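You operate a simulated robot arm through the tools that you are given. There is no shell and no other tool.

You run a simulated robot arm. Do the job below in one go: nothing can be reset, and whatever is moved stays where it is left.

TASK
Refit the pipe link and pump down to 0.1 mbar or less.
Fine: ballast knob and vent valve shut, red switch on last; leave the gas valve alone.

It is judged by the outcome, as a careful person would: the job done as asked, and still so three seconds after it is handed in. It fails if anything else is knocked over, pushed out of place, dropped, spilled or broken.

THE ROBOT
A 7-joint arm with a three-finger gripper, fixed in place. Base frame: the origin is at the foot of the arm, x ahead of it, y to its left, z up; the work surface is at about z = 700. Lengths are in mm, angles in rad, forces in N, time in s.
Its first joint turns from -2.897 to 2.897 rad. Payload 2.69 kg.
The TCP is the grasp point between the finger pads, 30 mm short of the fingertips. In the tool frame z runs along the fingers and y along their closing line. Largest opening 128 mm; the body of the gripper starts 117 mm behind the TCP.
Orientation is that of the tool frame in the base frame, as [roll, pitch, yaw] about the fixed x, y, z axes, in that order (R = Rz(yaw) Ry(pitch) Rx(roll)). With the fingers straight down and closing along the base's y, the tool's x points along the base's -x, its y along +y and its z along -z.

THE INTERFACE
- The arm moves only by the tool step_arm. Its argument "plan" is a list of rows, each an object (a shift or turn left out is 0, a gripper value left out holds the last) with "linear": the shift along the tool's x, y, z in mm, a list of three; "delta_rot": the turn, a rotation vector about the tool's x, y, z in rad, a list of three; "gripper": the closure, from 0 (fully open) to 1 (shut). In form: [{"linear": [x, y, z], "delta_rot": [ax, ay, az], "gripper": gripper}, ...]. A call has 1 to 20 rows; each row is the pose to reach, as a shift and turn from the pose commanded when the call began, along the tool's axes at that moment. Each row takes 0.2 s and may step no farther than 50 mm and 0.15 rad from the row before; otherwise, or with a gripper value out of range, the whole call is refused. Where a pose cannot be reached the arm comes as near as it can. A force on the tool above 90 N (or 10 N above the force at the start of the call, whichever is more), or a blocked arm, ends the call early, and 0.2 s more pass. Each finger halts on what it meets, pressing with about 21 N; the grip force reading is that of the motor and also rises with nothing between the fingers. The clock runs only during rows and for 0.2 s after the last one: add rows that repeat a pose to give the fingers time. The reply holds the time, the measured pose of the TCP, the force on the tool along the base axes, the opening and the grip force, in the units named above and with some noise, with the torque about the TCP (base axes, N m) and any sound that the robot's microphone picked up, and new pictures: "show" is both (left out), scene, wrist or none.
- Cameras (640 x 400 px; columns grow to the right, rows downward): "scene" is fixed at [390.5, -636.9, 1029.7]; the picture's right is [0.72, -0.70, 0.00], its down [-0.05, -0.05, -1.00] and it looks along [0.70, 0.71, -0.07] (base axes); focal length 214 px, centre (320, 200). "wrist" rides on the gripper at [58, 54, -131] in the tool frame; the picture's right is [-0.68, 0.74, 0.00], its down [-0.62, -0.57, -0.55] and it looks along [-0.40, -0.37, 0.84] (tool axes); focal length 234 px, centre (320, 200).
- slide_trunk(by): slides the trunk up (or, below 0, down) by that many mm; the arm rides with it, the base frame stays. It gives what a move gives, with no picture.
- pixel_to_xyz(camera, pixels): for up to 12 pixels [column, row] of the newest picture of that camera ("zoom" is the newest enlarged one), the place [x, y, z] in the base frame of the surface seen there, good to about 2 mm, but the place of the scene camera against the robot may be out by one fixed shift of up to 25 mm in any direction. No time passes.
- zoom(camera, box): a new picture of the part [left, top, right, bottom] of that camera's present view, enlarged. No time passes.
- close_job(): hands the job in; it is judged then, once.

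Open the gripper and draw the arm clear of the work before you hand the job in, unless the task says otherwise.

The tools are called after "Emit:" by a JSON object that holds its "api" and its "payload". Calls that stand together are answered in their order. step_arm: Moves the arm, as the interface text tells. Its arguments: {"type":"object","properties":{"plan":{"type":"array","items":{"type":"object","properties":{"linear":{"type":"array","items":{"type":"number"}},"delta_rot":{"type":"array","items":{"type":"number"}},"gripper":{"type":"number"}}}},"show":{"type":"string","enum":["both","scene","wrist","none"]}},"required":["plan"]} The other tools are called the same way: slide_trunk (by) slides the trunk up or down; pixel_to_xyz (camera, pixels) gives the place of the surface under pixels of a picture; zoom (camera, box) takes an enlarged picture of a part of a camera's view; close_job () hands the job in.

At the start:

```text
time: 0.0
tcp_pos: [660.2, -307.8, 1287.3]
ee_rot: [-3.141, -0.002, 3.141]
wrist_force: [0.3, -0.6, 0.5]
wrist_torque: [0.03, -0.03, 0.0]
finger_gap: 127.9
finger_force: 0.0
trunk travel left (down, up): [-150.0, 200.0]
```

scene: 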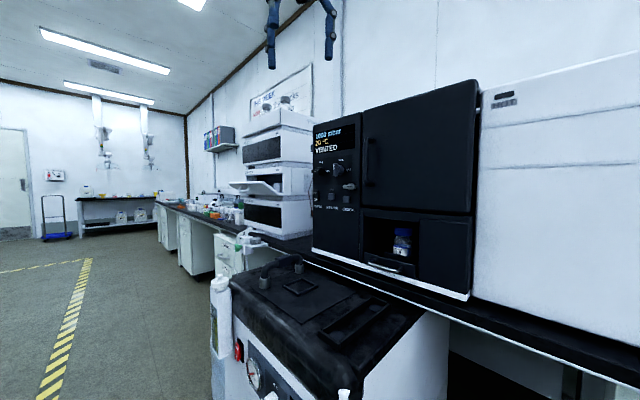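
wrist: 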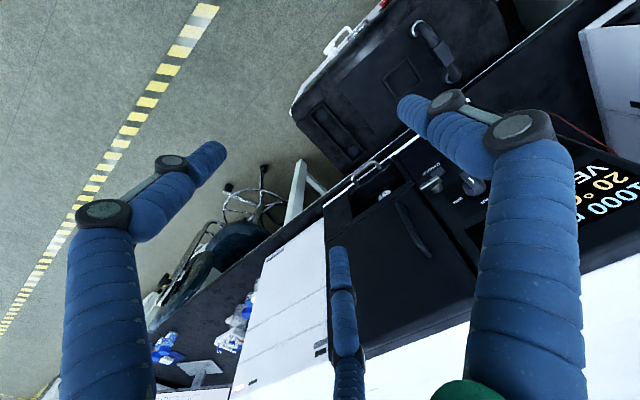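

The scene shows a black vacuum oven with its display at (328,140) and knobs at (330,170), and a pump cart in front at (300,300). I'll zoom in on these parts before moving anything.

Emit:
{"api": "zoom", "payload": {"camera": "scene", "box": [300, 110, 380, 220]}}

Emit:
{"api": "zoom", "payload": {"camera": "scene", "box": [200, 220, 440, 400]}}

Emit:
{"api": "zoom", "payload": {"camera": "wrist", "box": [280, 0, 640, 260]}}

Emit:
{"api": "zoom", "payload": {"camera": "scene", "box": [340, 200, 480, 300]}}

```text
3.64 times, centred on (340, 165) of scene
```

zoom: 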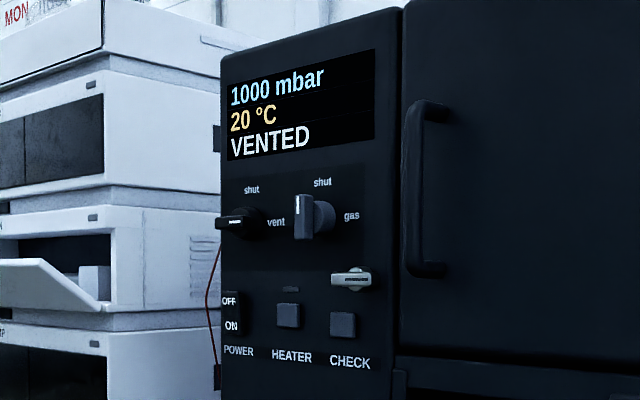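

```text
2.22 times, centred on (320, 310) of scene
```

zoom: 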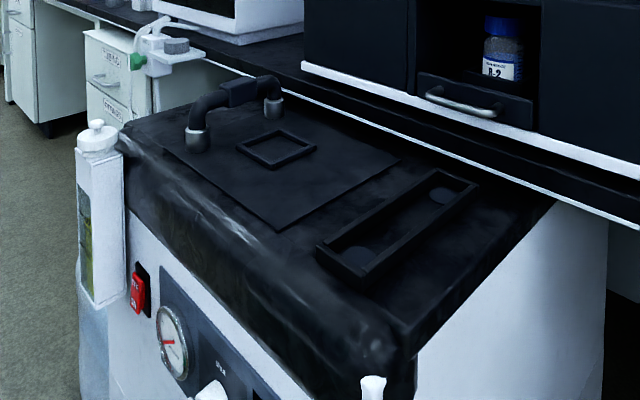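

```text
1.54 times, centred on (460, 130) of wrist
```

zoom: 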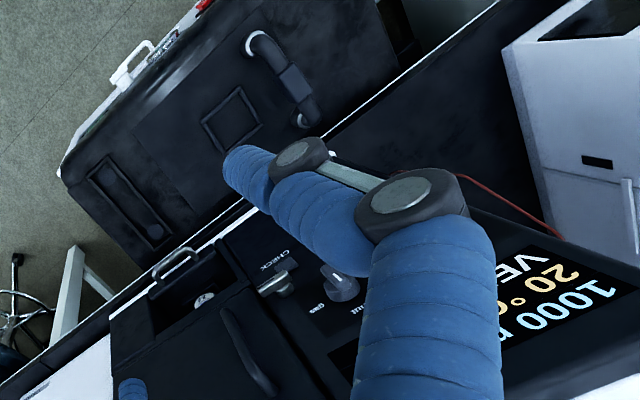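

```text
4.00 times, centred on (410, 250) of scene
```

zoom: 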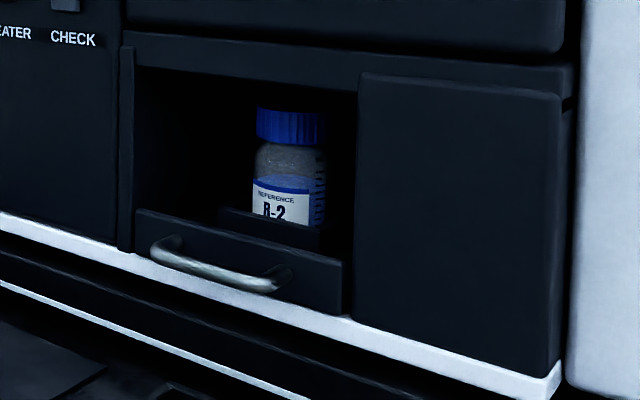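

The control panel is readable. Next I'll look closer at the U-shaped pipe piece near (280,265), the tray near (350,320) and the pump front.

Emit:
{"api": "zoom", "payload": {"camera": "scene", "box": [250, 245, 330, 300]}}

Emit:
{"api": "zoom", "payload": {"camera": "scene", "box": [310, 280, 400, 340]}}

Emit:
{"api": "zoom", "payload": {"camera": "scene", "box": [200, 320, 360, 400]}}

Emit:
{"api": "zoom", "payload": {"camera": "wrist", "box": [280, 0, 480, 130]}}

Emit:
{"api": "zoom", "payload": {"camera": "scene", "box": [240, 60, 320, 120]}}

Emit:
{"api": "zoom", "payload": {"camera": "scene", "box": [200, 220, 270, 290]}}

```text
7.27 times, centred on (290, 272) of scene
```

zoom: 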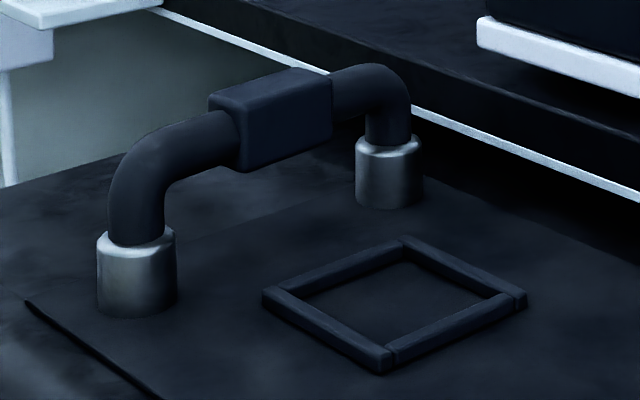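

```text
6.67 times, centred on (355, 310) of scene
```

zoom: 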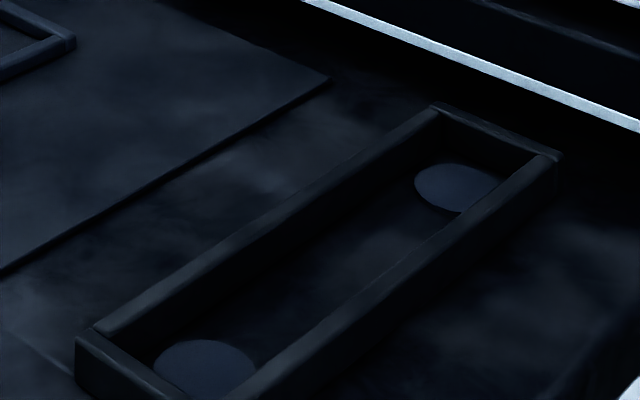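

```text
4.00 times, centred on (280, 360) of scene
```

zoom: 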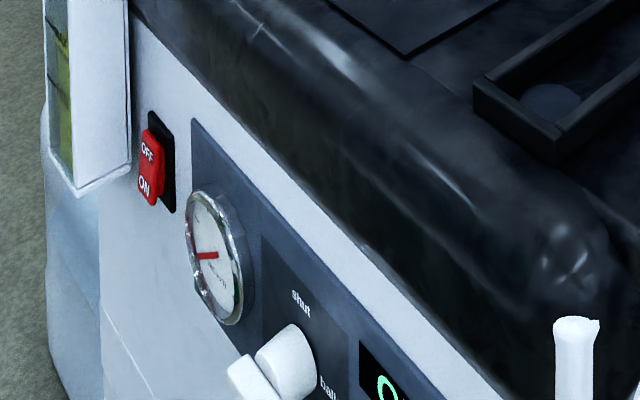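

```text
3.08 times, centred on (380, 65) of wrist
```

zoom: 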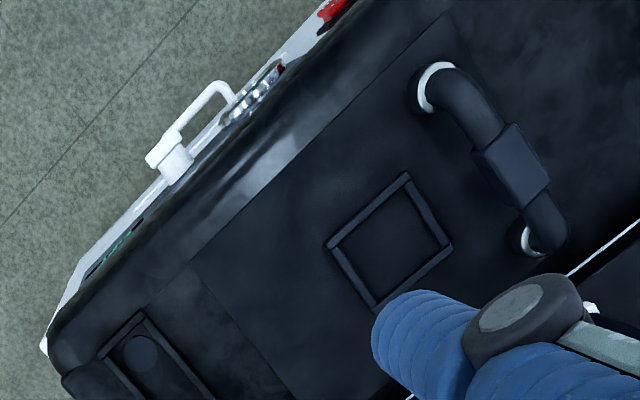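

```text
6.67 times, centred on (280, 90) of scene
```

zoom: 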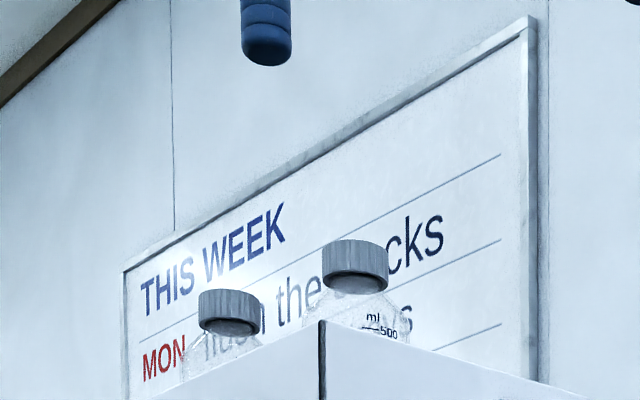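

```text
5.71 times, centred on (235, 255) of scene
```

zoom: 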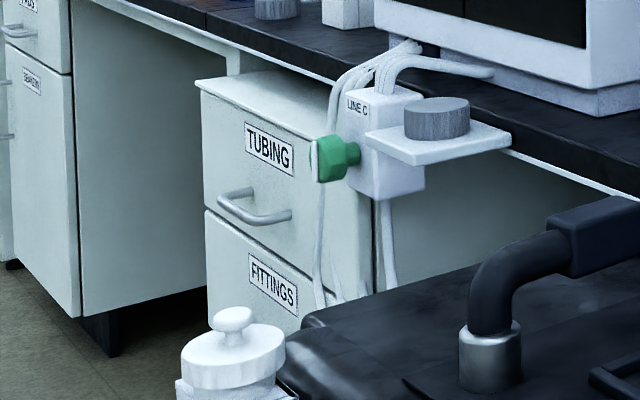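

I need scale, so I'll query points on the link's ends, the tray discs and the frame, from both cameras.

Emit:
{"api": "pixel_to_xyz", "payload": {"camera": "scene", "pixels": [[264, 281], [264, 289], [299, 268], [299, 263], [284, 261], [338, 332], [375, 306], [300, 286], [267, 273], [240, 350], [253, 374], [343, 395]]}}

Emit:
{"api": "pixel_to_xyz", "payload": {"camera": "wrist", "pixels": [[441, 56], [448, 76], [420, 24], [416, 28], [326, 113], [402, 78], [435, 185], [471, 188], [376, 172], [338, 44], [387, 2], [405, 220]]}}

Emit:
{"api": "zoom", "payload": {"camera": "wrist", "box": [380, 0, 500, 100]}}

Emit:
{"api": "zoom", "payload": {"camera": "wrist", "box": [140, 150, 340, 400]}}

Emit:
{"api": "zoom", "payload": {"camera": "scene", "box": [150, 120, 320, 240]}}

```text
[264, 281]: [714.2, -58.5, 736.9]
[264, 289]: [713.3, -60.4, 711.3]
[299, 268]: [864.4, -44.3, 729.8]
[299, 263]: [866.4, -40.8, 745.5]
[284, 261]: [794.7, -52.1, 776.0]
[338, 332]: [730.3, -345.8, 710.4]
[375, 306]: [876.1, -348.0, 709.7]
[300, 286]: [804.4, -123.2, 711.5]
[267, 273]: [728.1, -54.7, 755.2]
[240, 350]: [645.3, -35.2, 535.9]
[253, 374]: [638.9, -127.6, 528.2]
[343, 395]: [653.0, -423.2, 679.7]
```

```text
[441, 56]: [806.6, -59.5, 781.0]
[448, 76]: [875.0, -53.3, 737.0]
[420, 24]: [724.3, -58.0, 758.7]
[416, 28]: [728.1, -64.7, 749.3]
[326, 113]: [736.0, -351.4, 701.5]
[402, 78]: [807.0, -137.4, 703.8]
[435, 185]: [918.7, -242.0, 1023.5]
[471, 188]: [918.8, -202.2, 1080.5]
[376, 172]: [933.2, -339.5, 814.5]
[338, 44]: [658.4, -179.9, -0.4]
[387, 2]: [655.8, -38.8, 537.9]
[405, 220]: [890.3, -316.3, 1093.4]
```

```text
4.00 times, centred on (440, 50) of wrist
```

zoom: 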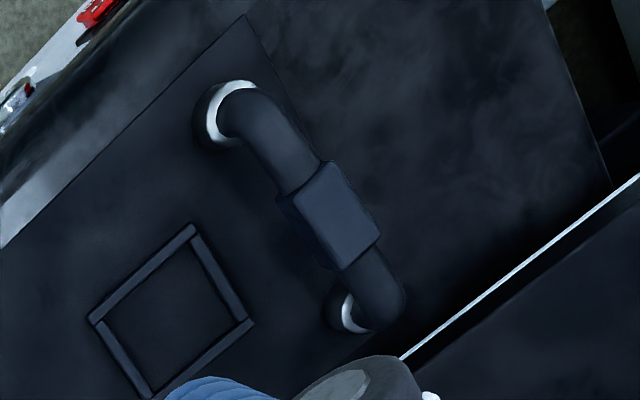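

```text
1.60 times, centred on (240, 275) of wrist
```

zoom: 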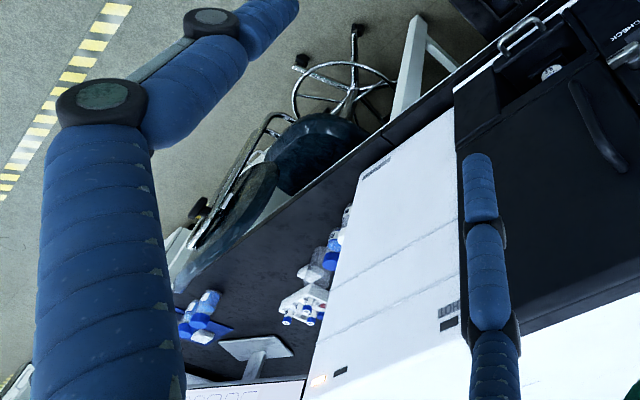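

```text
3.33 times, centred on (235, 180) of scene
```

zoom: 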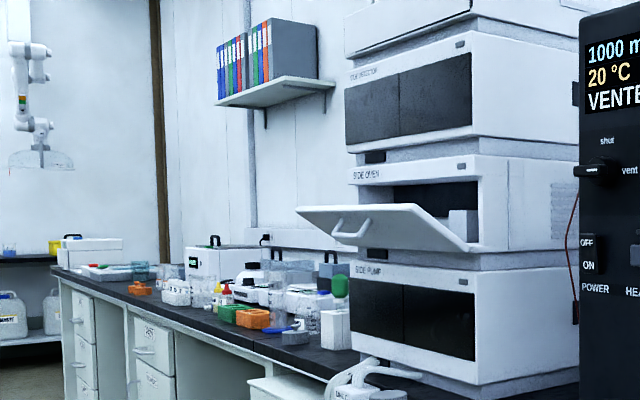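

The link's feet and the tray discs both have about 150 mm spacing, and the switch face is near x≈655. I'll move the arm back and left to get a better wrist view of the pump lid and front, staying high above everything.

Emit:
{"api": "step_arm", "payload": {"plan": [{"linear": [20, 37, 10], "gripper": 0}, {"linear": [40, 75, 20]}, {"linear": [60, 112, 30]}, {"linear": [80, 150, 40]}, {"linear": [100, 187, 50]}, {"linear": [120, 225, 60]}, {"linear": [140, 262, 70]}, {"linear": [160, 300, 80]}]}}

```text
time: 1.8
tcp_pos: [498.0, -5.9, 1206.8]
ee_rot: [-3.141, 0.0, 3.14]
wrist_force: [0.5, 0.3, -0.6]
wrist_torque: [-0.01, -0.03, -0.01]
finger_gap: 127.8
finger_force: 0.0
trunk travel left (down, up): [-150.0, 200.0]
```

scene: 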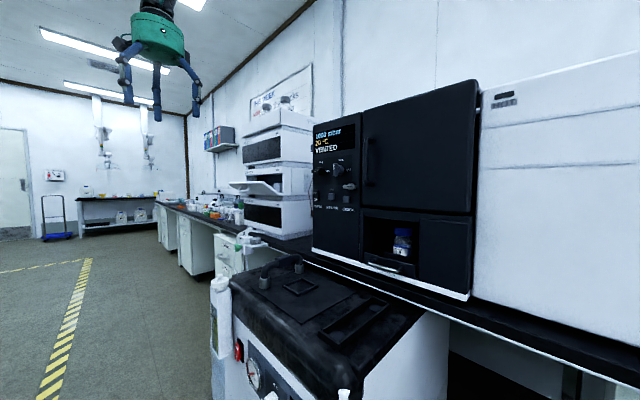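
wrist: 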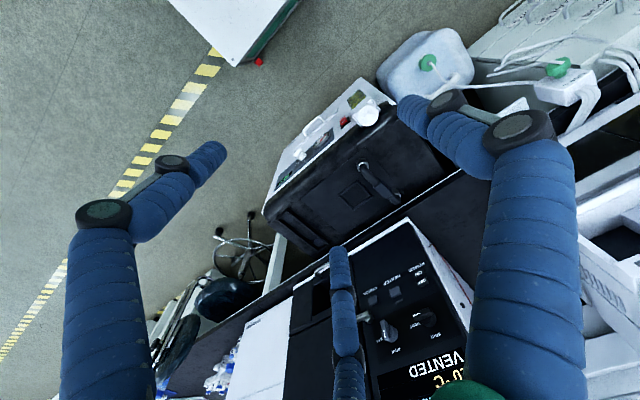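

Pump seen at (340,170) in the wrist view. I'll zoom in on it and on the corner with the can and LINE C.

Emit:
{"api": "zoom", "payload": {"camera": "wrist", "box": [260, 70, 460, 250]}}

Emit:
{"api": "zoom", "payload": {"camera": "wrist", "box": [360, 10, 640, 150]}}

Emit:
{"api": "zoom", "payload": {"camera": "wrist", "box": [290, 210, 480, 400]}}

Emit:
{"api": "zoom", "payload": {"camera": "wrist", "box": [170, 0, 320, 80]}}

```text
2.22 times, centred on (360, 160) of wrist
```

zoom: 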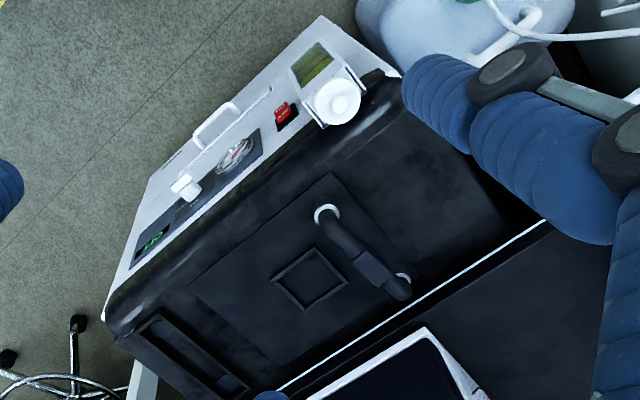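

```text
2.29 times, centred on (500, 80) of wrist
```

zoom: 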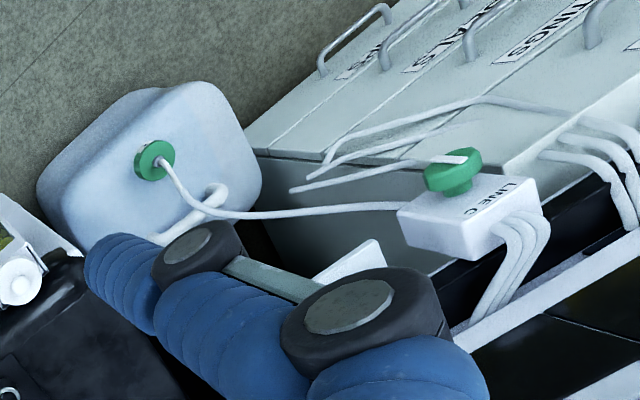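

```text
2.11 times, centred on (385, 305) of wrist
```

zoom: 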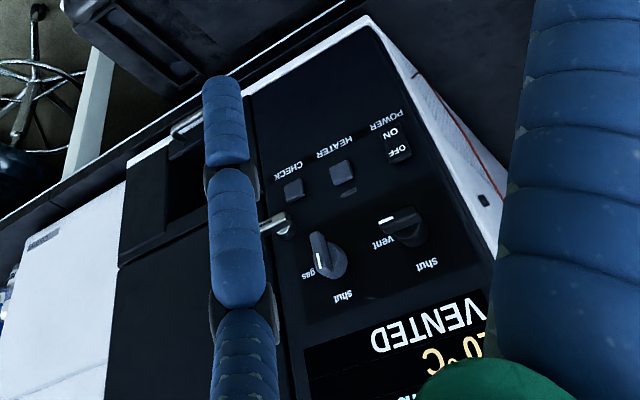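

```text
4.27 times, centred on (245, 40) of wrist
```

zoom: 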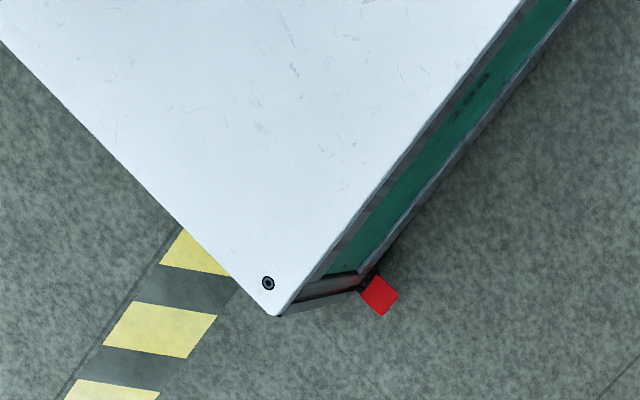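

Before going closer, I'll check where neighbouring obstacles are (instrument stack, LINE C box, bottle on the pump corner).

Emit:
{"api": "pixel_to_xyz", "payload": {"camera": "scene", "pixels": [[248, 187], [262, 187], [249, 240], [242, 246], [255, 243], [219, 280], [222, 310], [320, 200], [318, 170], [338, 168], [349, 186], [240, 230]]}}

Emit:
{"api": "pixel_to_xyz", "payload": {"camera": "wrist", "pixels": [[364, 114], [361, 167], [386, 194], [350, 195], [405, 315], [427, 317], [390, 332], [420, 275], [344, 157], [318, 154], [310, 175], [349, 122]]}}

Emit:
{"api": "zoom", "payload": {"camera": "wrist", "box": [340, 140, 420, 210]}}

```text
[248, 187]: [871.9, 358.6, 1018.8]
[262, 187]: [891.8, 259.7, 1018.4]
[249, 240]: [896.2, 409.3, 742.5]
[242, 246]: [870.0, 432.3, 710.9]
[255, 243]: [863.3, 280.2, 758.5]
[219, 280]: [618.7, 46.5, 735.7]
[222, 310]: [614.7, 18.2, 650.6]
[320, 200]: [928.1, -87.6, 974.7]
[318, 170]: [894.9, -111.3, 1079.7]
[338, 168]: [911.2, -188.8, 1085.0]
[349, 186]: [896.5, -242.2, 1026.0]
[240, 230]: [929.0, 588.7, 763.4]
```

```text
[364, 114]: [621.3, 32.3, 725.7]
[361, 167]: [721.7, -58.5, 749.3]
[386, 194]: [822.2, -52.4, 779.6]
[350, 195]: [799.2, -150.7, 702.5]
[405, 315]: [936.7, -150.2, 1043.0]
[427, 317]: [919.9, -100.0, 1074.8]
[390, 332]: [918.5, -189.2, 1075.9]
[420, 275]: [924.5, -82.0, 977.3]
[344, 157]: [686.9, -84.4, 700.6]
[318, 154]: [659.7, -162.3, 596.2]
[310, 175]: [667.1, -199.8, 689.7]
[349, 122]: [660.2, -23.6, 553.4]
```

```text
5.71 times, centred on (380, 175) of wrist
```

zoom: 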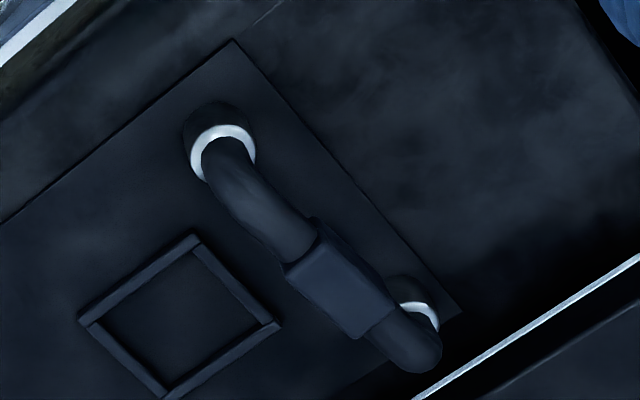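

The link's block is around (795,-57,778) and its collars around z 705–745. I'll move in closer above and behind for a clear look, staying over 80 mm above the link.

Emit:
{"api": "step_arm", "payload": {"plan": [{"linear": [-25, 0, 43]}, {"linear": [-50, 0, 86]}, {"linear": [-75, 0, 129]}, {"linear": [-100, 0, 172]}, {"linear": [-125, 5, 215]}, {"linear": [-140, 15, 258]}, {"linear": [-140, 25, 270]}]}}

```text
time: 3.4
tcp_pos: [641.4, 17.6, 937.8]
ee_rot: [3.141, -0.001, 3.14]
wrist_force: [0.2, 0.0, -0.2]
wrist_torque: [-0.01, 0.03, 0.0]
finger_gap: 127.9
finger_force: 0.0
trunk travel left (down, up): [-150.0, 200.0]
```

scene: 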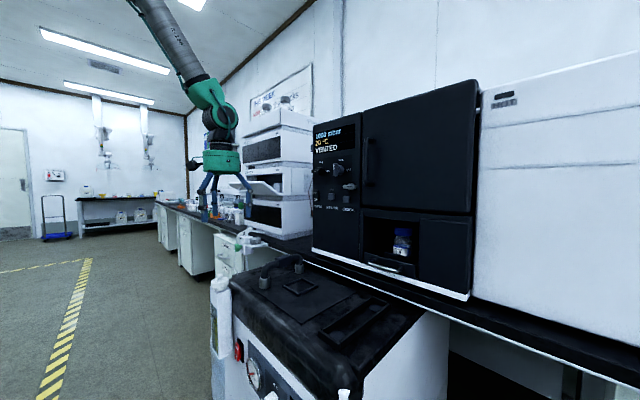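
wrist: 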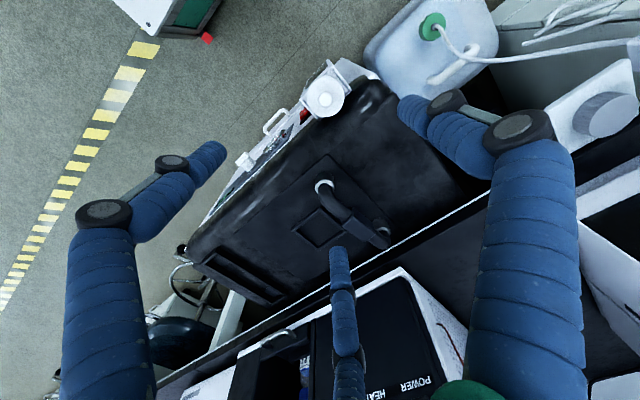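

Zooming on the link and the tray from this closer view.

Emit:
{"api": "zoom", "payload": {"camera": "wrist", "box": [280, 150, 420, 260]}}

Emit:
{"api": "zoom", "payload": {"camera": "wrist", "box": [170, 60, 370, 310]}}

Emit:
{"api": "zoom", "payload": {"camera": "wrist", "box": [380, 0, 640, 160]}}

```text
3.64 times, centred on (350, 205) of wrist
```

zoom: 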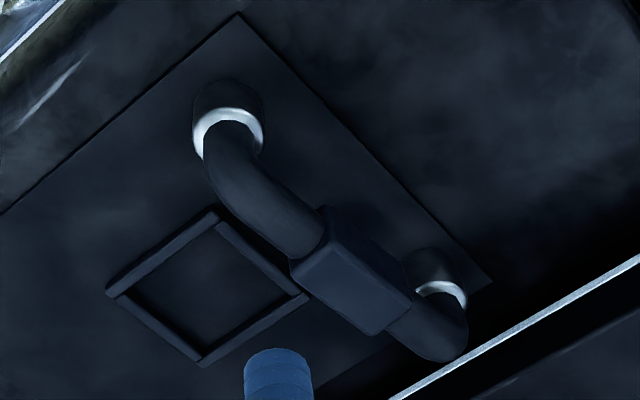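

```text
1.60 times, centred on (270, 185) of wrist
```

zoom: 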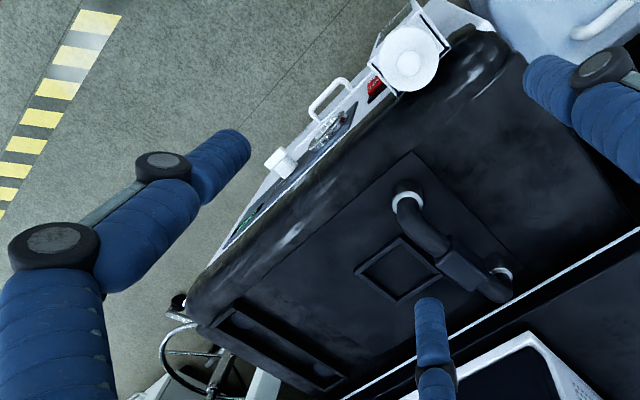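

```text
2.46 times, centred on (510, 80) of wrist
```

zoom: 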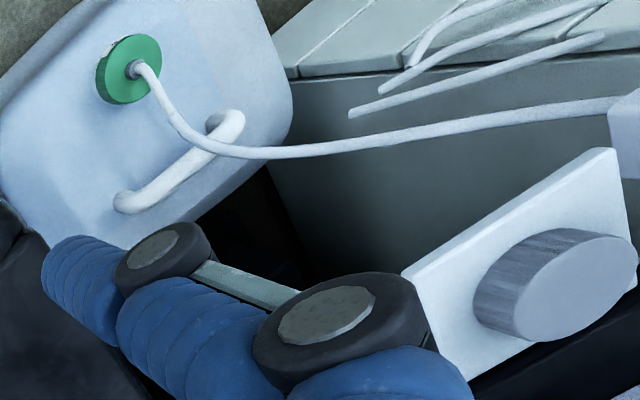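

The collars and link still can't be told apart. I'll move over the tray area for a close look at the two discs, keeping the fingertips above z≈790.

Emit:
{"api": "step_arm", "payload": {"plan": [{"linear": [-10, -45, 0]}, {"linear": [-20, -90, 0]}, {"linear": [-35, -135, 0]}, {"linear": [-50, -180, 15]}, {"linear": [-65, -225, 35]}, {"linear": [-85, -265, 55]}, {"linear": [-100, -305, 70]}, {"linear": [-100, -305, 90]}]}}

```text
refused: row 5 steps farther than a row can; nothing moved
```

The call was refused because a row was over 50 mm long; I'll repeat it with smaller steps.

Emit:
{"api": "step_arm", "payload": {"plan": [{"linear": [-10, -40, 0]}, {"linear": [-20, -80, 0]}, {"linear": [-35, -120, 0]}, {"linear": [-50, -160, 10]}, {"linear": [-65, -200, 25]}, {"linear": [-80, -240, 45]}, {"linear": [-95, -275, 65]}, {"linear": [-100, -305, 85]}]}}

```text
time: 5.2
tcp_pos: [741.3, -288.6, 855.3]
ee_rot: [3.141, 0.001, 3.141]
wrist_force: [0.1, -0.4, 1.4]
wrist_torque: [-0.02, 0.0, -0.01]
finger_gap: 127.9
finger_force: 0.1
trunk travel left (down, up): [-150.0, 200.0]
```

scene: 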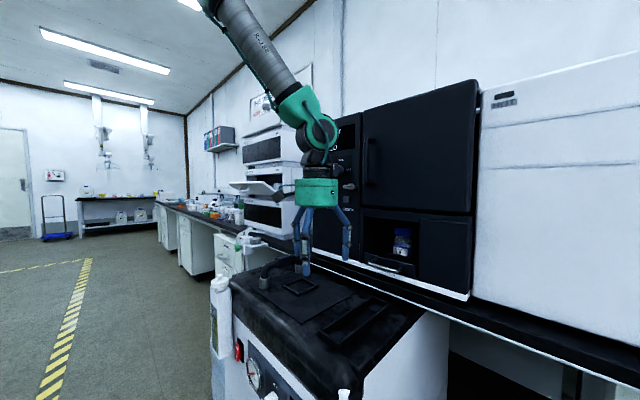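
wrist: 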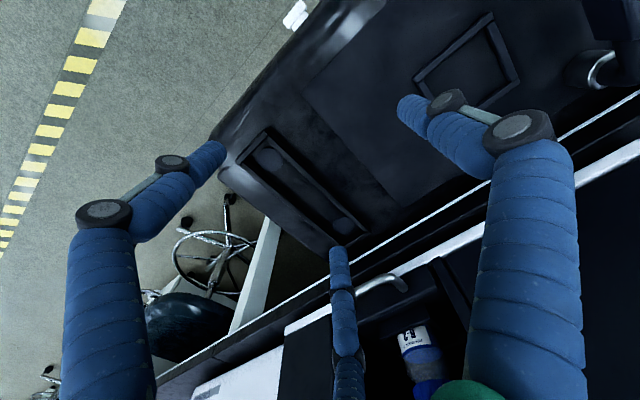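

The picture shows three blue fingers while the text describes two. I'll query the depth of finger pixels, along with the tray points, and zoom on the tray.

Emit:
{"api": "pixel_to_xyz", "payload": {"camera": "wrist", "pixels": [[205, 155], [265, 217], [342, 265], [400, 112], [340, 320], [110, 300], [520, 250], [266, 160], [345, 226], [240, 165], [360, 240], [300, 190]]}}

Emit:
{"api": "zoom", "payload": {"camera": "wrist", "box": [200, 100, 400, 270]}}

Emit:
{"api": "zoom", "payload": {"camera": "wrist", "box": [540, 20, 640, 110]}}

Emit:
{"api": "zoom", "payload": {"camera": "scene", "box": [260, 180, 380, 280]}}

```text
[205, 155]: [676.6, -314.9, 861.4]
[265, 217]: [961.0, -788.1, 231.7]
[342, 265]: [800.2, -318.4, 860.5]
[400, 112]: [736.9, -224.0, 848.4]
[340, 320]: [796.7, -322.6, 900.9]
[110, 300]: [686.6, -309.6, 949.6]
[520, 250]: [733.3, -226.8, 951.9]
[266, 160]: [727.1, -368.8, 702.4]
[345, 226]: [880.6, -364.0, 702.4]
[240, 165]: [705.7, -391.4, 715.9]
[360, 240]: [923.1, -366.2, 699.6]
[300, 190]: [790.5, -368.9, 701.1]
```

```text
2.35 times, centred on (300, 185) of wrist
```

zoom: 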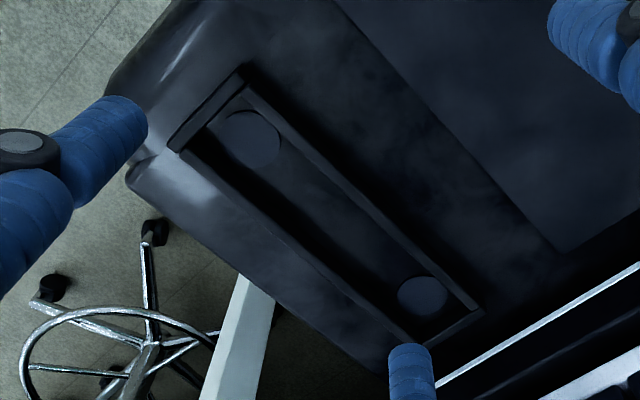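

```text
4.44 times, centred on (590, 65) of wrist
```

zoom: 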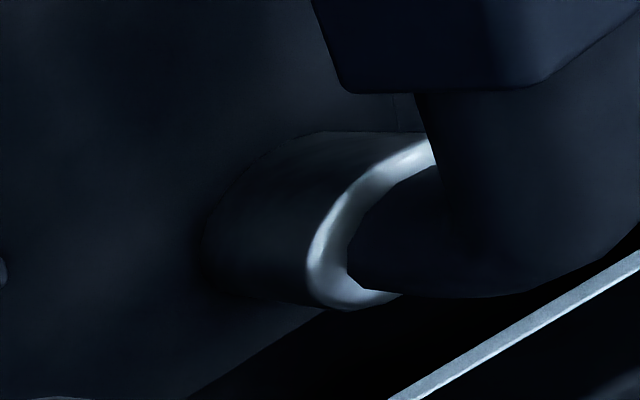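

```text
4.00 times, centred on (320, 230) of scene
```

zoom: 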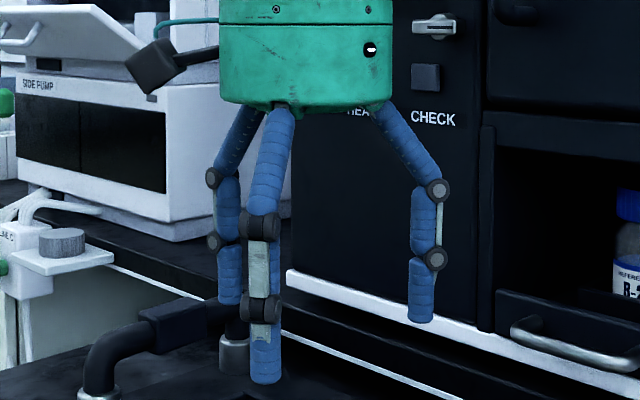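

The wrist picture gives the tray floor at z≈702. Now I'll get precise disc and wall locations.

Emit:
{"api": "pixel_to_xyz", "payload": {"camera": "wrist", "pixels": [[270.4, 158.6], [343.8, 226.3], [276, 150], [265, 167], [339, 221], [349, 232], [267, 133], [310, 185], [288, 203], [375, 206], [300, 217], [246, 153]]}}

Emit:
{"api": "pixel_to_xyz", "payload": {"camera": "scene", "pixels": [[338, 334], [374, 308], [330, 336], [345, 334], [367, 308], [381, 308], [325, 327], [371, 297], [393, 304], [350, 333], [355, 318], [348, 318]]}}

Emit:
{"api": "zoom", "payload": {"camera": "wrist", "box": [220, 110, 300, 180]}}

Emit:
{"api": "zoom", "payload": {"camera": "wrist", "box": [310, 180, 390, 250]}}

```text
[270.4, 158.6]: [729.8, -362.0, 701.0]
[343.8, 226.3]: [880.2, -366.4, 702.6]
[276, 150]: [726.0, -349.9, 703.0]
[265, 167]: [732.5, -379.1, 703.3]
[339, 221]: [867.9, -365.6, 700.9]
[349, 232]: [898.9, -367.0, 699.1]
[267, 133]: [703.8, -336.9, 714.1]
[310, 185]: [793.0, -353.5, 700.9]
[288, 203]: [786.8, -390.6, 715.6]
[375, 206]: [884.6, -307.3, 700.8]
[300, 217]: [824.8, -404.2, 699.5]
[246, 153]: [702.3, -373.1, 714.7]
```

```text
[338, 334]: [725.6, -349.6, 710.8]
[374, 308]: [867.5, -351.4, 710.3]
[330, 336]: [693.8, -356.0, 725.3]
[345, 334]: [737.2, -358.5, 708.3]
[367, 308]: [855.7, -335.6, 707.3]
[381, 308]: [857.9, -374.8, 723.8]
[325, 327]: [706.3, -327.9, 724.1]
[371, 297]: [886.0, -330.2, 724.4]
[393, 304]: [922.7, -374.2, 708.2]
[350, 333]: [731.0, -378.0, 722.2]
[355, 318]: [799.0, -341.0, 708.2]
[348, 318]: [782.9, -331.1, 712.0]
```

```text
5.71 times, centred on (260, 145) of wrist
```

zoom: 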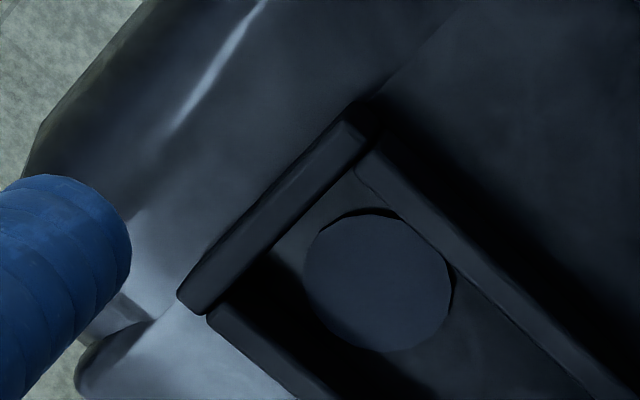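

```text
5.71 times, centred on (350, 215) of wrist
```

zoom: 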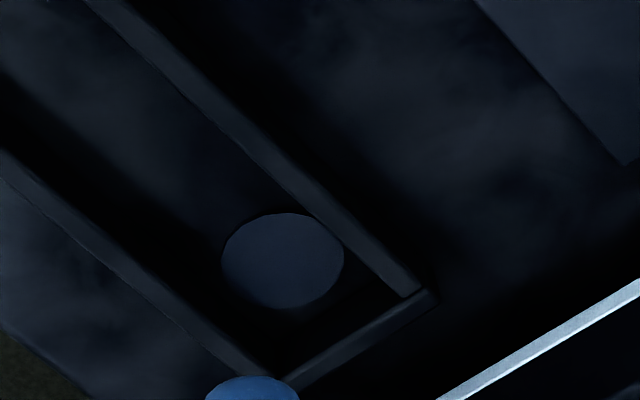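

The tray discs are thin pads at about (731,-363) and (880,-366). I still need to see whether the steel collars belong to the link or the pump, so I'll retreat and point the tool forward for a low-angle view of the pump front and link.

Emit:
{"api": "step_arm", "payload": {"plan": [{"linear": [35, 12, -20]}, {"linear": [70, 24, -40]}, {"linear": [105, 36, -60], "delta_rot": [0, -0.143, 0]}, {"linear": [140, 48, -80], "delta_rot": [0, -0.286, 0]}, {"linear": [175, 60, -95], "delta_rot": [0, -0.428, 0]}, {"linear": [210, 72, -95], "delta_rot": [0, -0.571, 0]}, {"linear": [245, 84, -95], "delta_rot": [0, -0.714, 0]}, {"linear": [280, 96, -95], "delta_rot": [0, -0.857, 0]}, {"linear": [310, 108, -95], "delta_rot": [0, -1.0, 0]}, {"linear": [340, 120, -95], "delta_rot": [0, -1.143, 0]}, {"linear": [340, 130, -95], "delta_rot": [0, -1.285, 0]}, {"linear": [340, 139, -95], "delta_rot": [0, -1.428, 0]}, {"linear": [340, 139, -95], "delta_rot": [0, -1.5708, 0]}]}}

```text
time: 7.8
tcp_pos: [427.5, -106.7, 1000.0]
ee_rot: [-3.061, 1.426, -2.912]
wrist_force: [0.5, 0.0, 0.5]
wrist_torque: [0.01, 0.02, -0.08]
finger_gap: 128.0
finger_force: 0.1
out of reach, approached as far as the arm can: row 11, 12, 13
trunk travel left (down, up): [-150.0, 200.0]
stopped in row 13: the arm was blocked; the commanded pose is now the measured one
```

scene: 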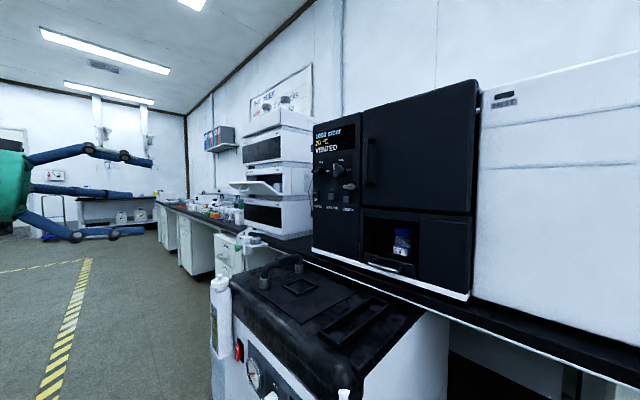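
wrist: 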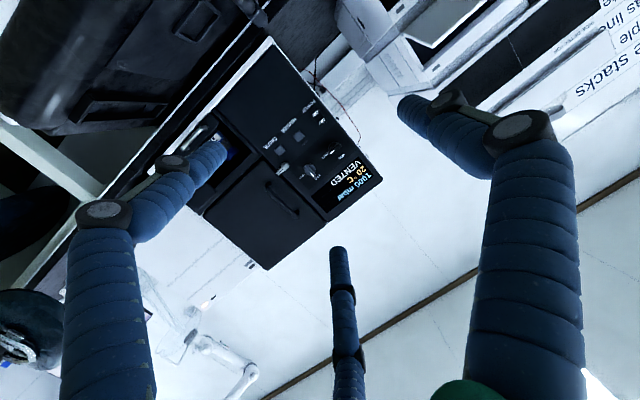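

The arm reached a joint limit but now faces forward. The oven panel is visible at (310,150), so I'll zoom on it.

Emit:
{"api": "zoom", "payload": {"camera": "wrist", "box": [240, 90, 390, 220]}}

Emit:
{"api": "zoom", "payload": {"camera": "wrist", "box": [280, 90, 340, 140]}}

Emit:
{"api": "zoom", "payload": {"camera": "wrist", "box": [0, 0, 280, 150]}}

```text
3.08 times, centred on (315, 155) of wrist
```

zoom: 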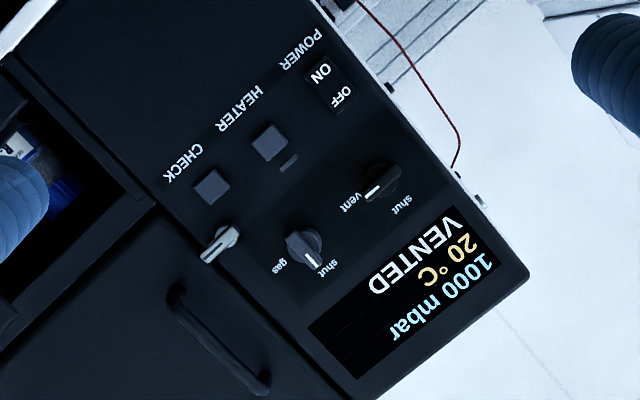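

```text
8.00 times, centred on (310, 115) of wrist
```

zoom: 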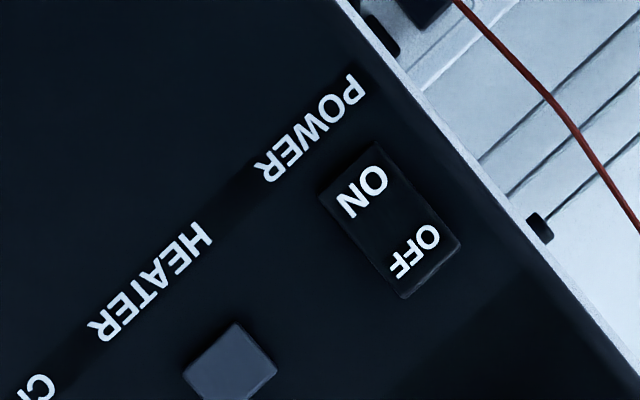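

```text
2.29 times, centred on (140, 75) of wrist
```

zoom: 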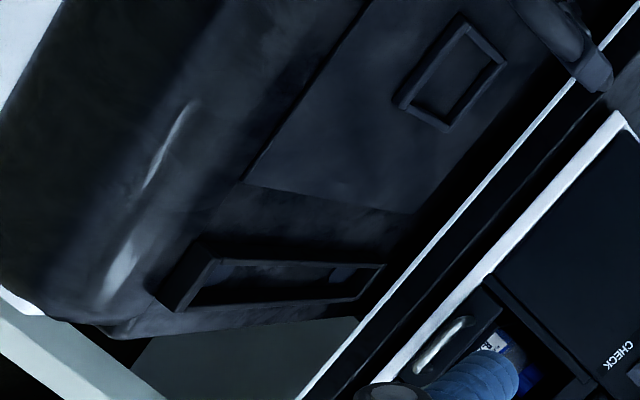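

The vent knob's pointer is at "vent" (needs turning 90° counter-clockwise to "shut"), and gas is at shut. I'll move forward and square the tool to +x before rolling it so that the camera sits upright.

Emit:
{"api": "step_arm", "payload": {"plan": [{"linear": [0, 0, 30], "delta_rot": [0.03, -0.03, 0]}, {"linear": [0, 0, 60], "delta_rot": [0.07, -0.07, 0]}, {"linear": [0, 0, 90], "delta_rot": [0.11, -0.105, 0]}, {"linear": [0, 0, 120], "delta_rot": [0.149, -0.14, 0]}], "show": "none"}}

Emit:
{"api": "step_arm", "payload": {"plan": [{"delta_rot": [0, 0, 0.14]}, {"delta_rot": [0, 0, 0.28]}, {"delta_rot": [0, 0, 0.42]}, {"delta_rot": [0, 0, 0.56]}, {"delta_rot": [0, 0, 0.7]}, {"delta_rot": [0, 0, 0.84]}, {"delta_rot": [0, 0, 0.98]}, {"delta_rot": [0, 0, 1.12]}, {"delta_rot": [0, 0, 1.26]}, {"delta_rot": [0, 0, 1.4]}, {"delta_rot": [0, 0, 1.54]}, {"delta_rot": [0, 0, 1.68]}, {"delta_rot": [0, 0, 1.82]}, {"delta_rot": [0, 0, 1.96]}, {"delta_rot": [0, 0, 2.1]}, {"delta_rot": [0, 0, 2.24]}, {"delta_rot": [0, 0, 2.356]}]}}

```text
time: 8.8
tcp_pos: [553.6, -116.2, 1029.2]
ee_rot: [2.296, 1.533, 2.319]
wrist_force: [0.9, -1.0, -0.1]
wrist_torque: [0.0, 0.0, 0.05]
finger_gap: 127.8
finger_force: 0.0
out of reach, approached as far as the arm can: row 1, 2, 3, 4
trunk travel left (down, up): [-150.0, 200.0]
```

```text
time: 12.4
tcp_pos: [555.1, -116.0, 1027.9]
ee_rot: [1.606, -0.813, 1.568]
wrist_force: [-0.5, 1.2, 0.3]
wrist_torque: [-0.01, 0.02, 0.01]
finger_gap: 127.8
finger_force: 0.1
trunk travel left (down, up): [-150.0, 200.0]
```

scene: 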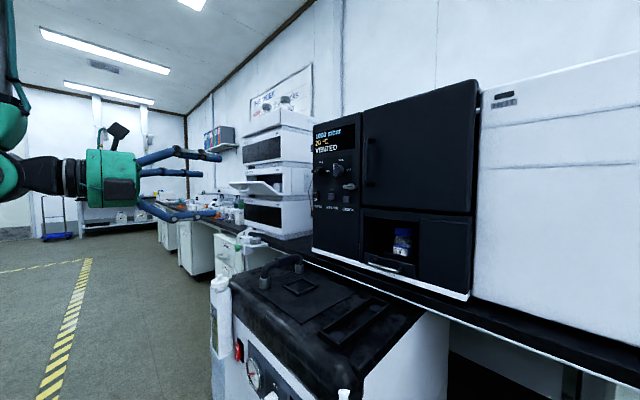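
wrist: 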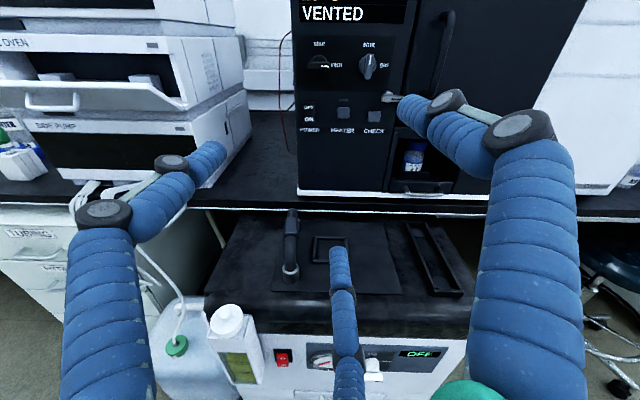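

Now I have an upright frontal view: pump front at (340,355) with an "OFF" display, link at (290,250). Zooming into details.

Emit:
{"api": "zoom", "payload": {"camera": "wrist", "box": [200, 300, 480, 400]}}

Emit:
{"api": "zoom", "payload": {"camera": "wrist", "box": [220, 195, 480, 310]}}

Emit:
{"api": "zoom", "payload": {"camera": "wrist", "box": [285, 25, 405, 145]}}

Emit:
{"api": "zoom", "payload": {"camera": "wrist", "box": [265, 200, 325, 300]}}

```text
2.29 times, centred on (340, 350) of wrist
```

zoom: 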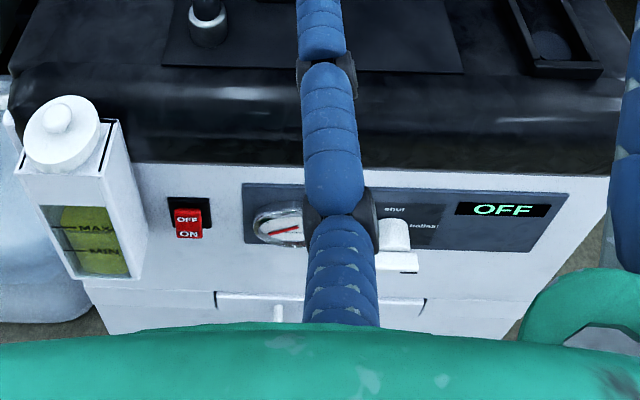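

```text
2.46 times, centred on (350, 252) of wrist
```

zoom: 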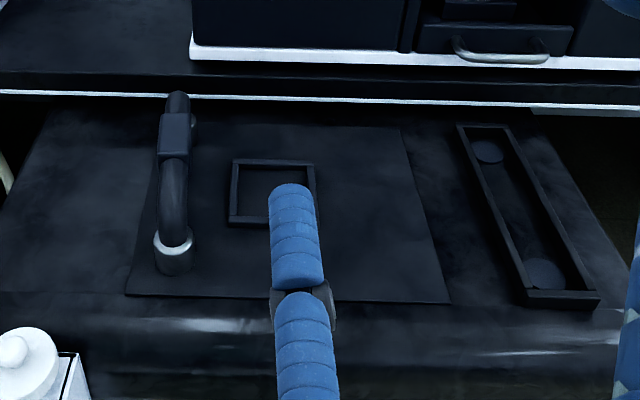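

```text
3.33 times, centred on (345, 85) of wrist
```

zoom: 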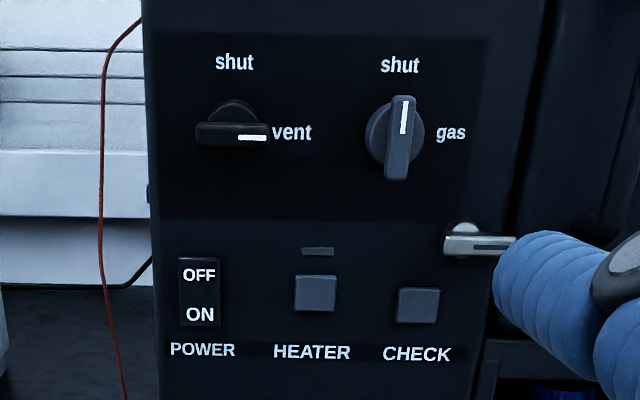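

```text
4.00 times, centred on (295, 250) of wrist
```

zoom: 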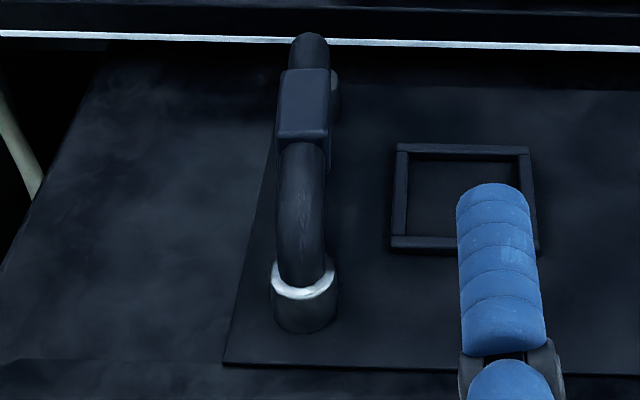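

Display on the pump reads OFF; the vent knob's white line points to "vent". I need to see the ballast knob, hidden behind a finger at (372,370), so I'll lower the arm in front of the pump, staying well back from it.

Emit:
{"api": "step_arm", "payload": {"plan": [{"linear": [-35, -19, -8]}, {"linear": [-70, -37, -15]}, {"linear": [-104, -56, -22]}, {"linear": [-139, -75, -30]}, {"linear": [-174, -93, -38]}, {"linear": [-209, -112, -45]}, {"linear": [-244, -131, -52]}, {"linear": [-278, -149, -60]}, {"linear": [-313, -168, -68]}, {"linear": [-348, -187, -75]}]}}

```text
time: 14.6
tcp_pos: [473.8, -220.5, 649.3]
ee_rot: [1.606, -0.811, 1.568]
wrist_force: [0.2, 0.1, 1.1]
wrist_torque: [0.02, 0.0, -0.02]
finger_gap: 127.9
finger_force: 0.1
trunk travel left (down, up): [-150.0, 200.0]
```

scene: 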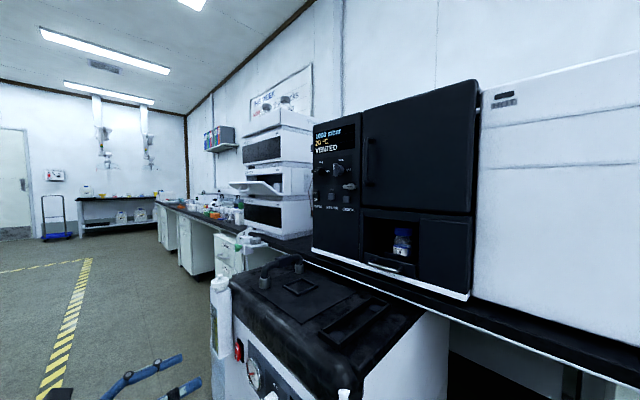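
wrist: 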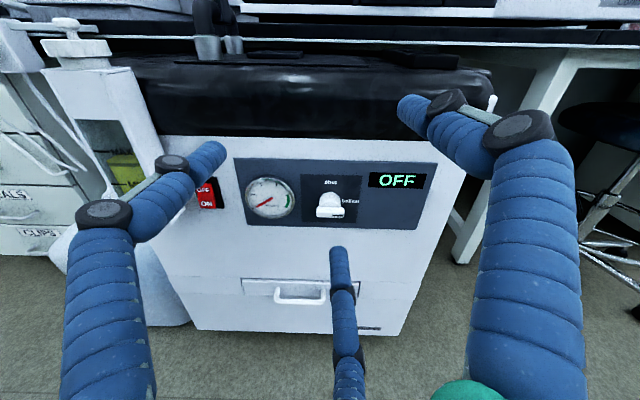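

Excellent frontal view of the pump. I'll zoom on the ballast knob (330,205), switch (205,192), and the link feet (215,40).

Emit:
{"api": "zoom", "payload": {"camera": "wrist", "box": [295, 165, 375, 230]}}

Emit:
{"api": "zoom", "payload": {"camera": "wrist", "box": [180, 160, 300, 230]}}

Emit:
{"api": "zoom", "payload": {"camera": "wrist", "box": [170, 0, 290, 80]}}

Emit:
{"api": "pixel_to_xyz", "payload": {"camera": "wrist", "pixels": [[328, 198], [328, 210], [320, 212], [342, 212], [352, 200], [315, 180], [207, 203], [204, 187], [207, 195], [300, 298], [270, 200], [398, 180]]}}

```text
6.15 times, centred on (335, 198) of wrist
```

zoom: 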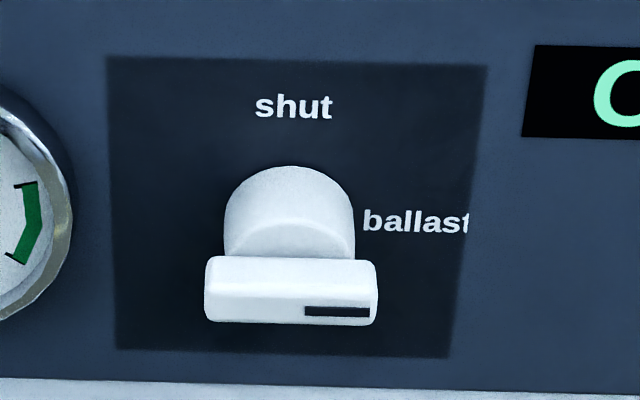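

```text
5.33 times, centred on (240, 195) of wrist
```

zoom: 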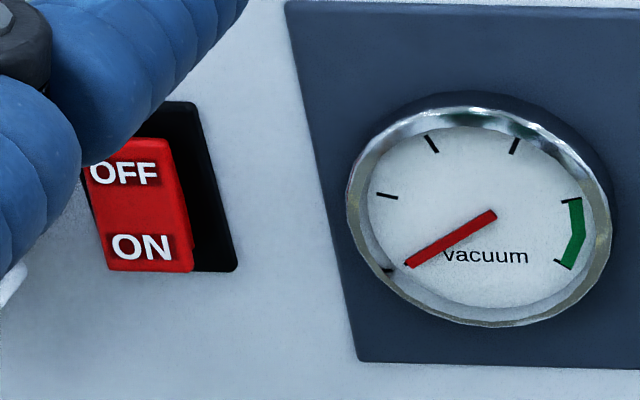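

```text
5.00 times, centred on (230, 40) of wrist
```

zoom: 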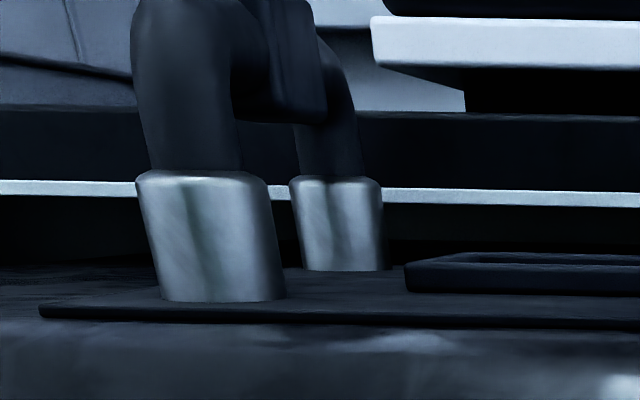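

```text
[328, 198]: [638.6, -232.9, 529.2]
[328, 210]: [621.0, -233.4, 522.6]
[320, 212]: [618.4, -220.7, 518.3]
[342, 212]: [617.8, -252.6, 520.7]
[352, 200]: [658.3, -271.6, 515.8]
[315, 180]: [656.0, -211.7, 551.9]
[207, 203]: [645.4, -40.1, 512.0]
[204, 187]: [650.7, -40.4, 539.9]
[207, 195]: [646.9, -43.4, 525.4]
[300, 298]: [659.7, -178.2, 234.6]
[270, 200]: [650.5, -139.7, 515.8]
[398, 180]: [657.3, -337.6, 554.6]
```

The ballast knob is a bar at about (618,-236,521) with its black mark pointing right to "ballast", so it needs 90° counter-clockwise. I'll measure the knob geometry precisely.

Emit:
{"api": "zoom", "payload": {"camera": "wrist", "box": [295, 165, 375, 230]}}

Emit:
{"api": "pixel_to_xyz", "payload": {"camera": "zoom", "pixels": [[290, 300], [215, 300], [370, 300], [290, 318], [290, 282], [290, 265], [290, 240], [290, 200], [290, 172], [235, 220], [345, 220], [370, 265]]}}

```text
6.15 times, centred on (335, 198) of wrist
```

zoom: 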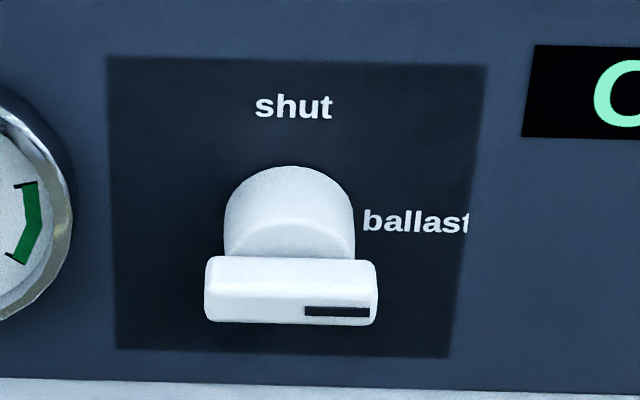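

```text
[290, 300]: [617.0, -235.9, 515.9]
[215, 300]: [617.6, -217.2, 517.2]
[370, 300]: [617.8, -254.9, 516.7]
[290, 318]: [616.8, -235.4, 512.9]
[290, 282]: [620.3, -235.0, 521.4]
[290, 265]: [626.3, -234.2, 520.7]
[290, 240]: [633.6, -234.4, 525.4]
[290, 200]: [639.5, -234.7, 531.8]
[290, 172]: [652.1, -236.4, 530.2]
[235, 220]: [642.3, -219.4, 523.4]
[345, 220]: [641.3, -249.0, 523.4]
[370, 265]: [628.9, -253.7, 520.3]
```

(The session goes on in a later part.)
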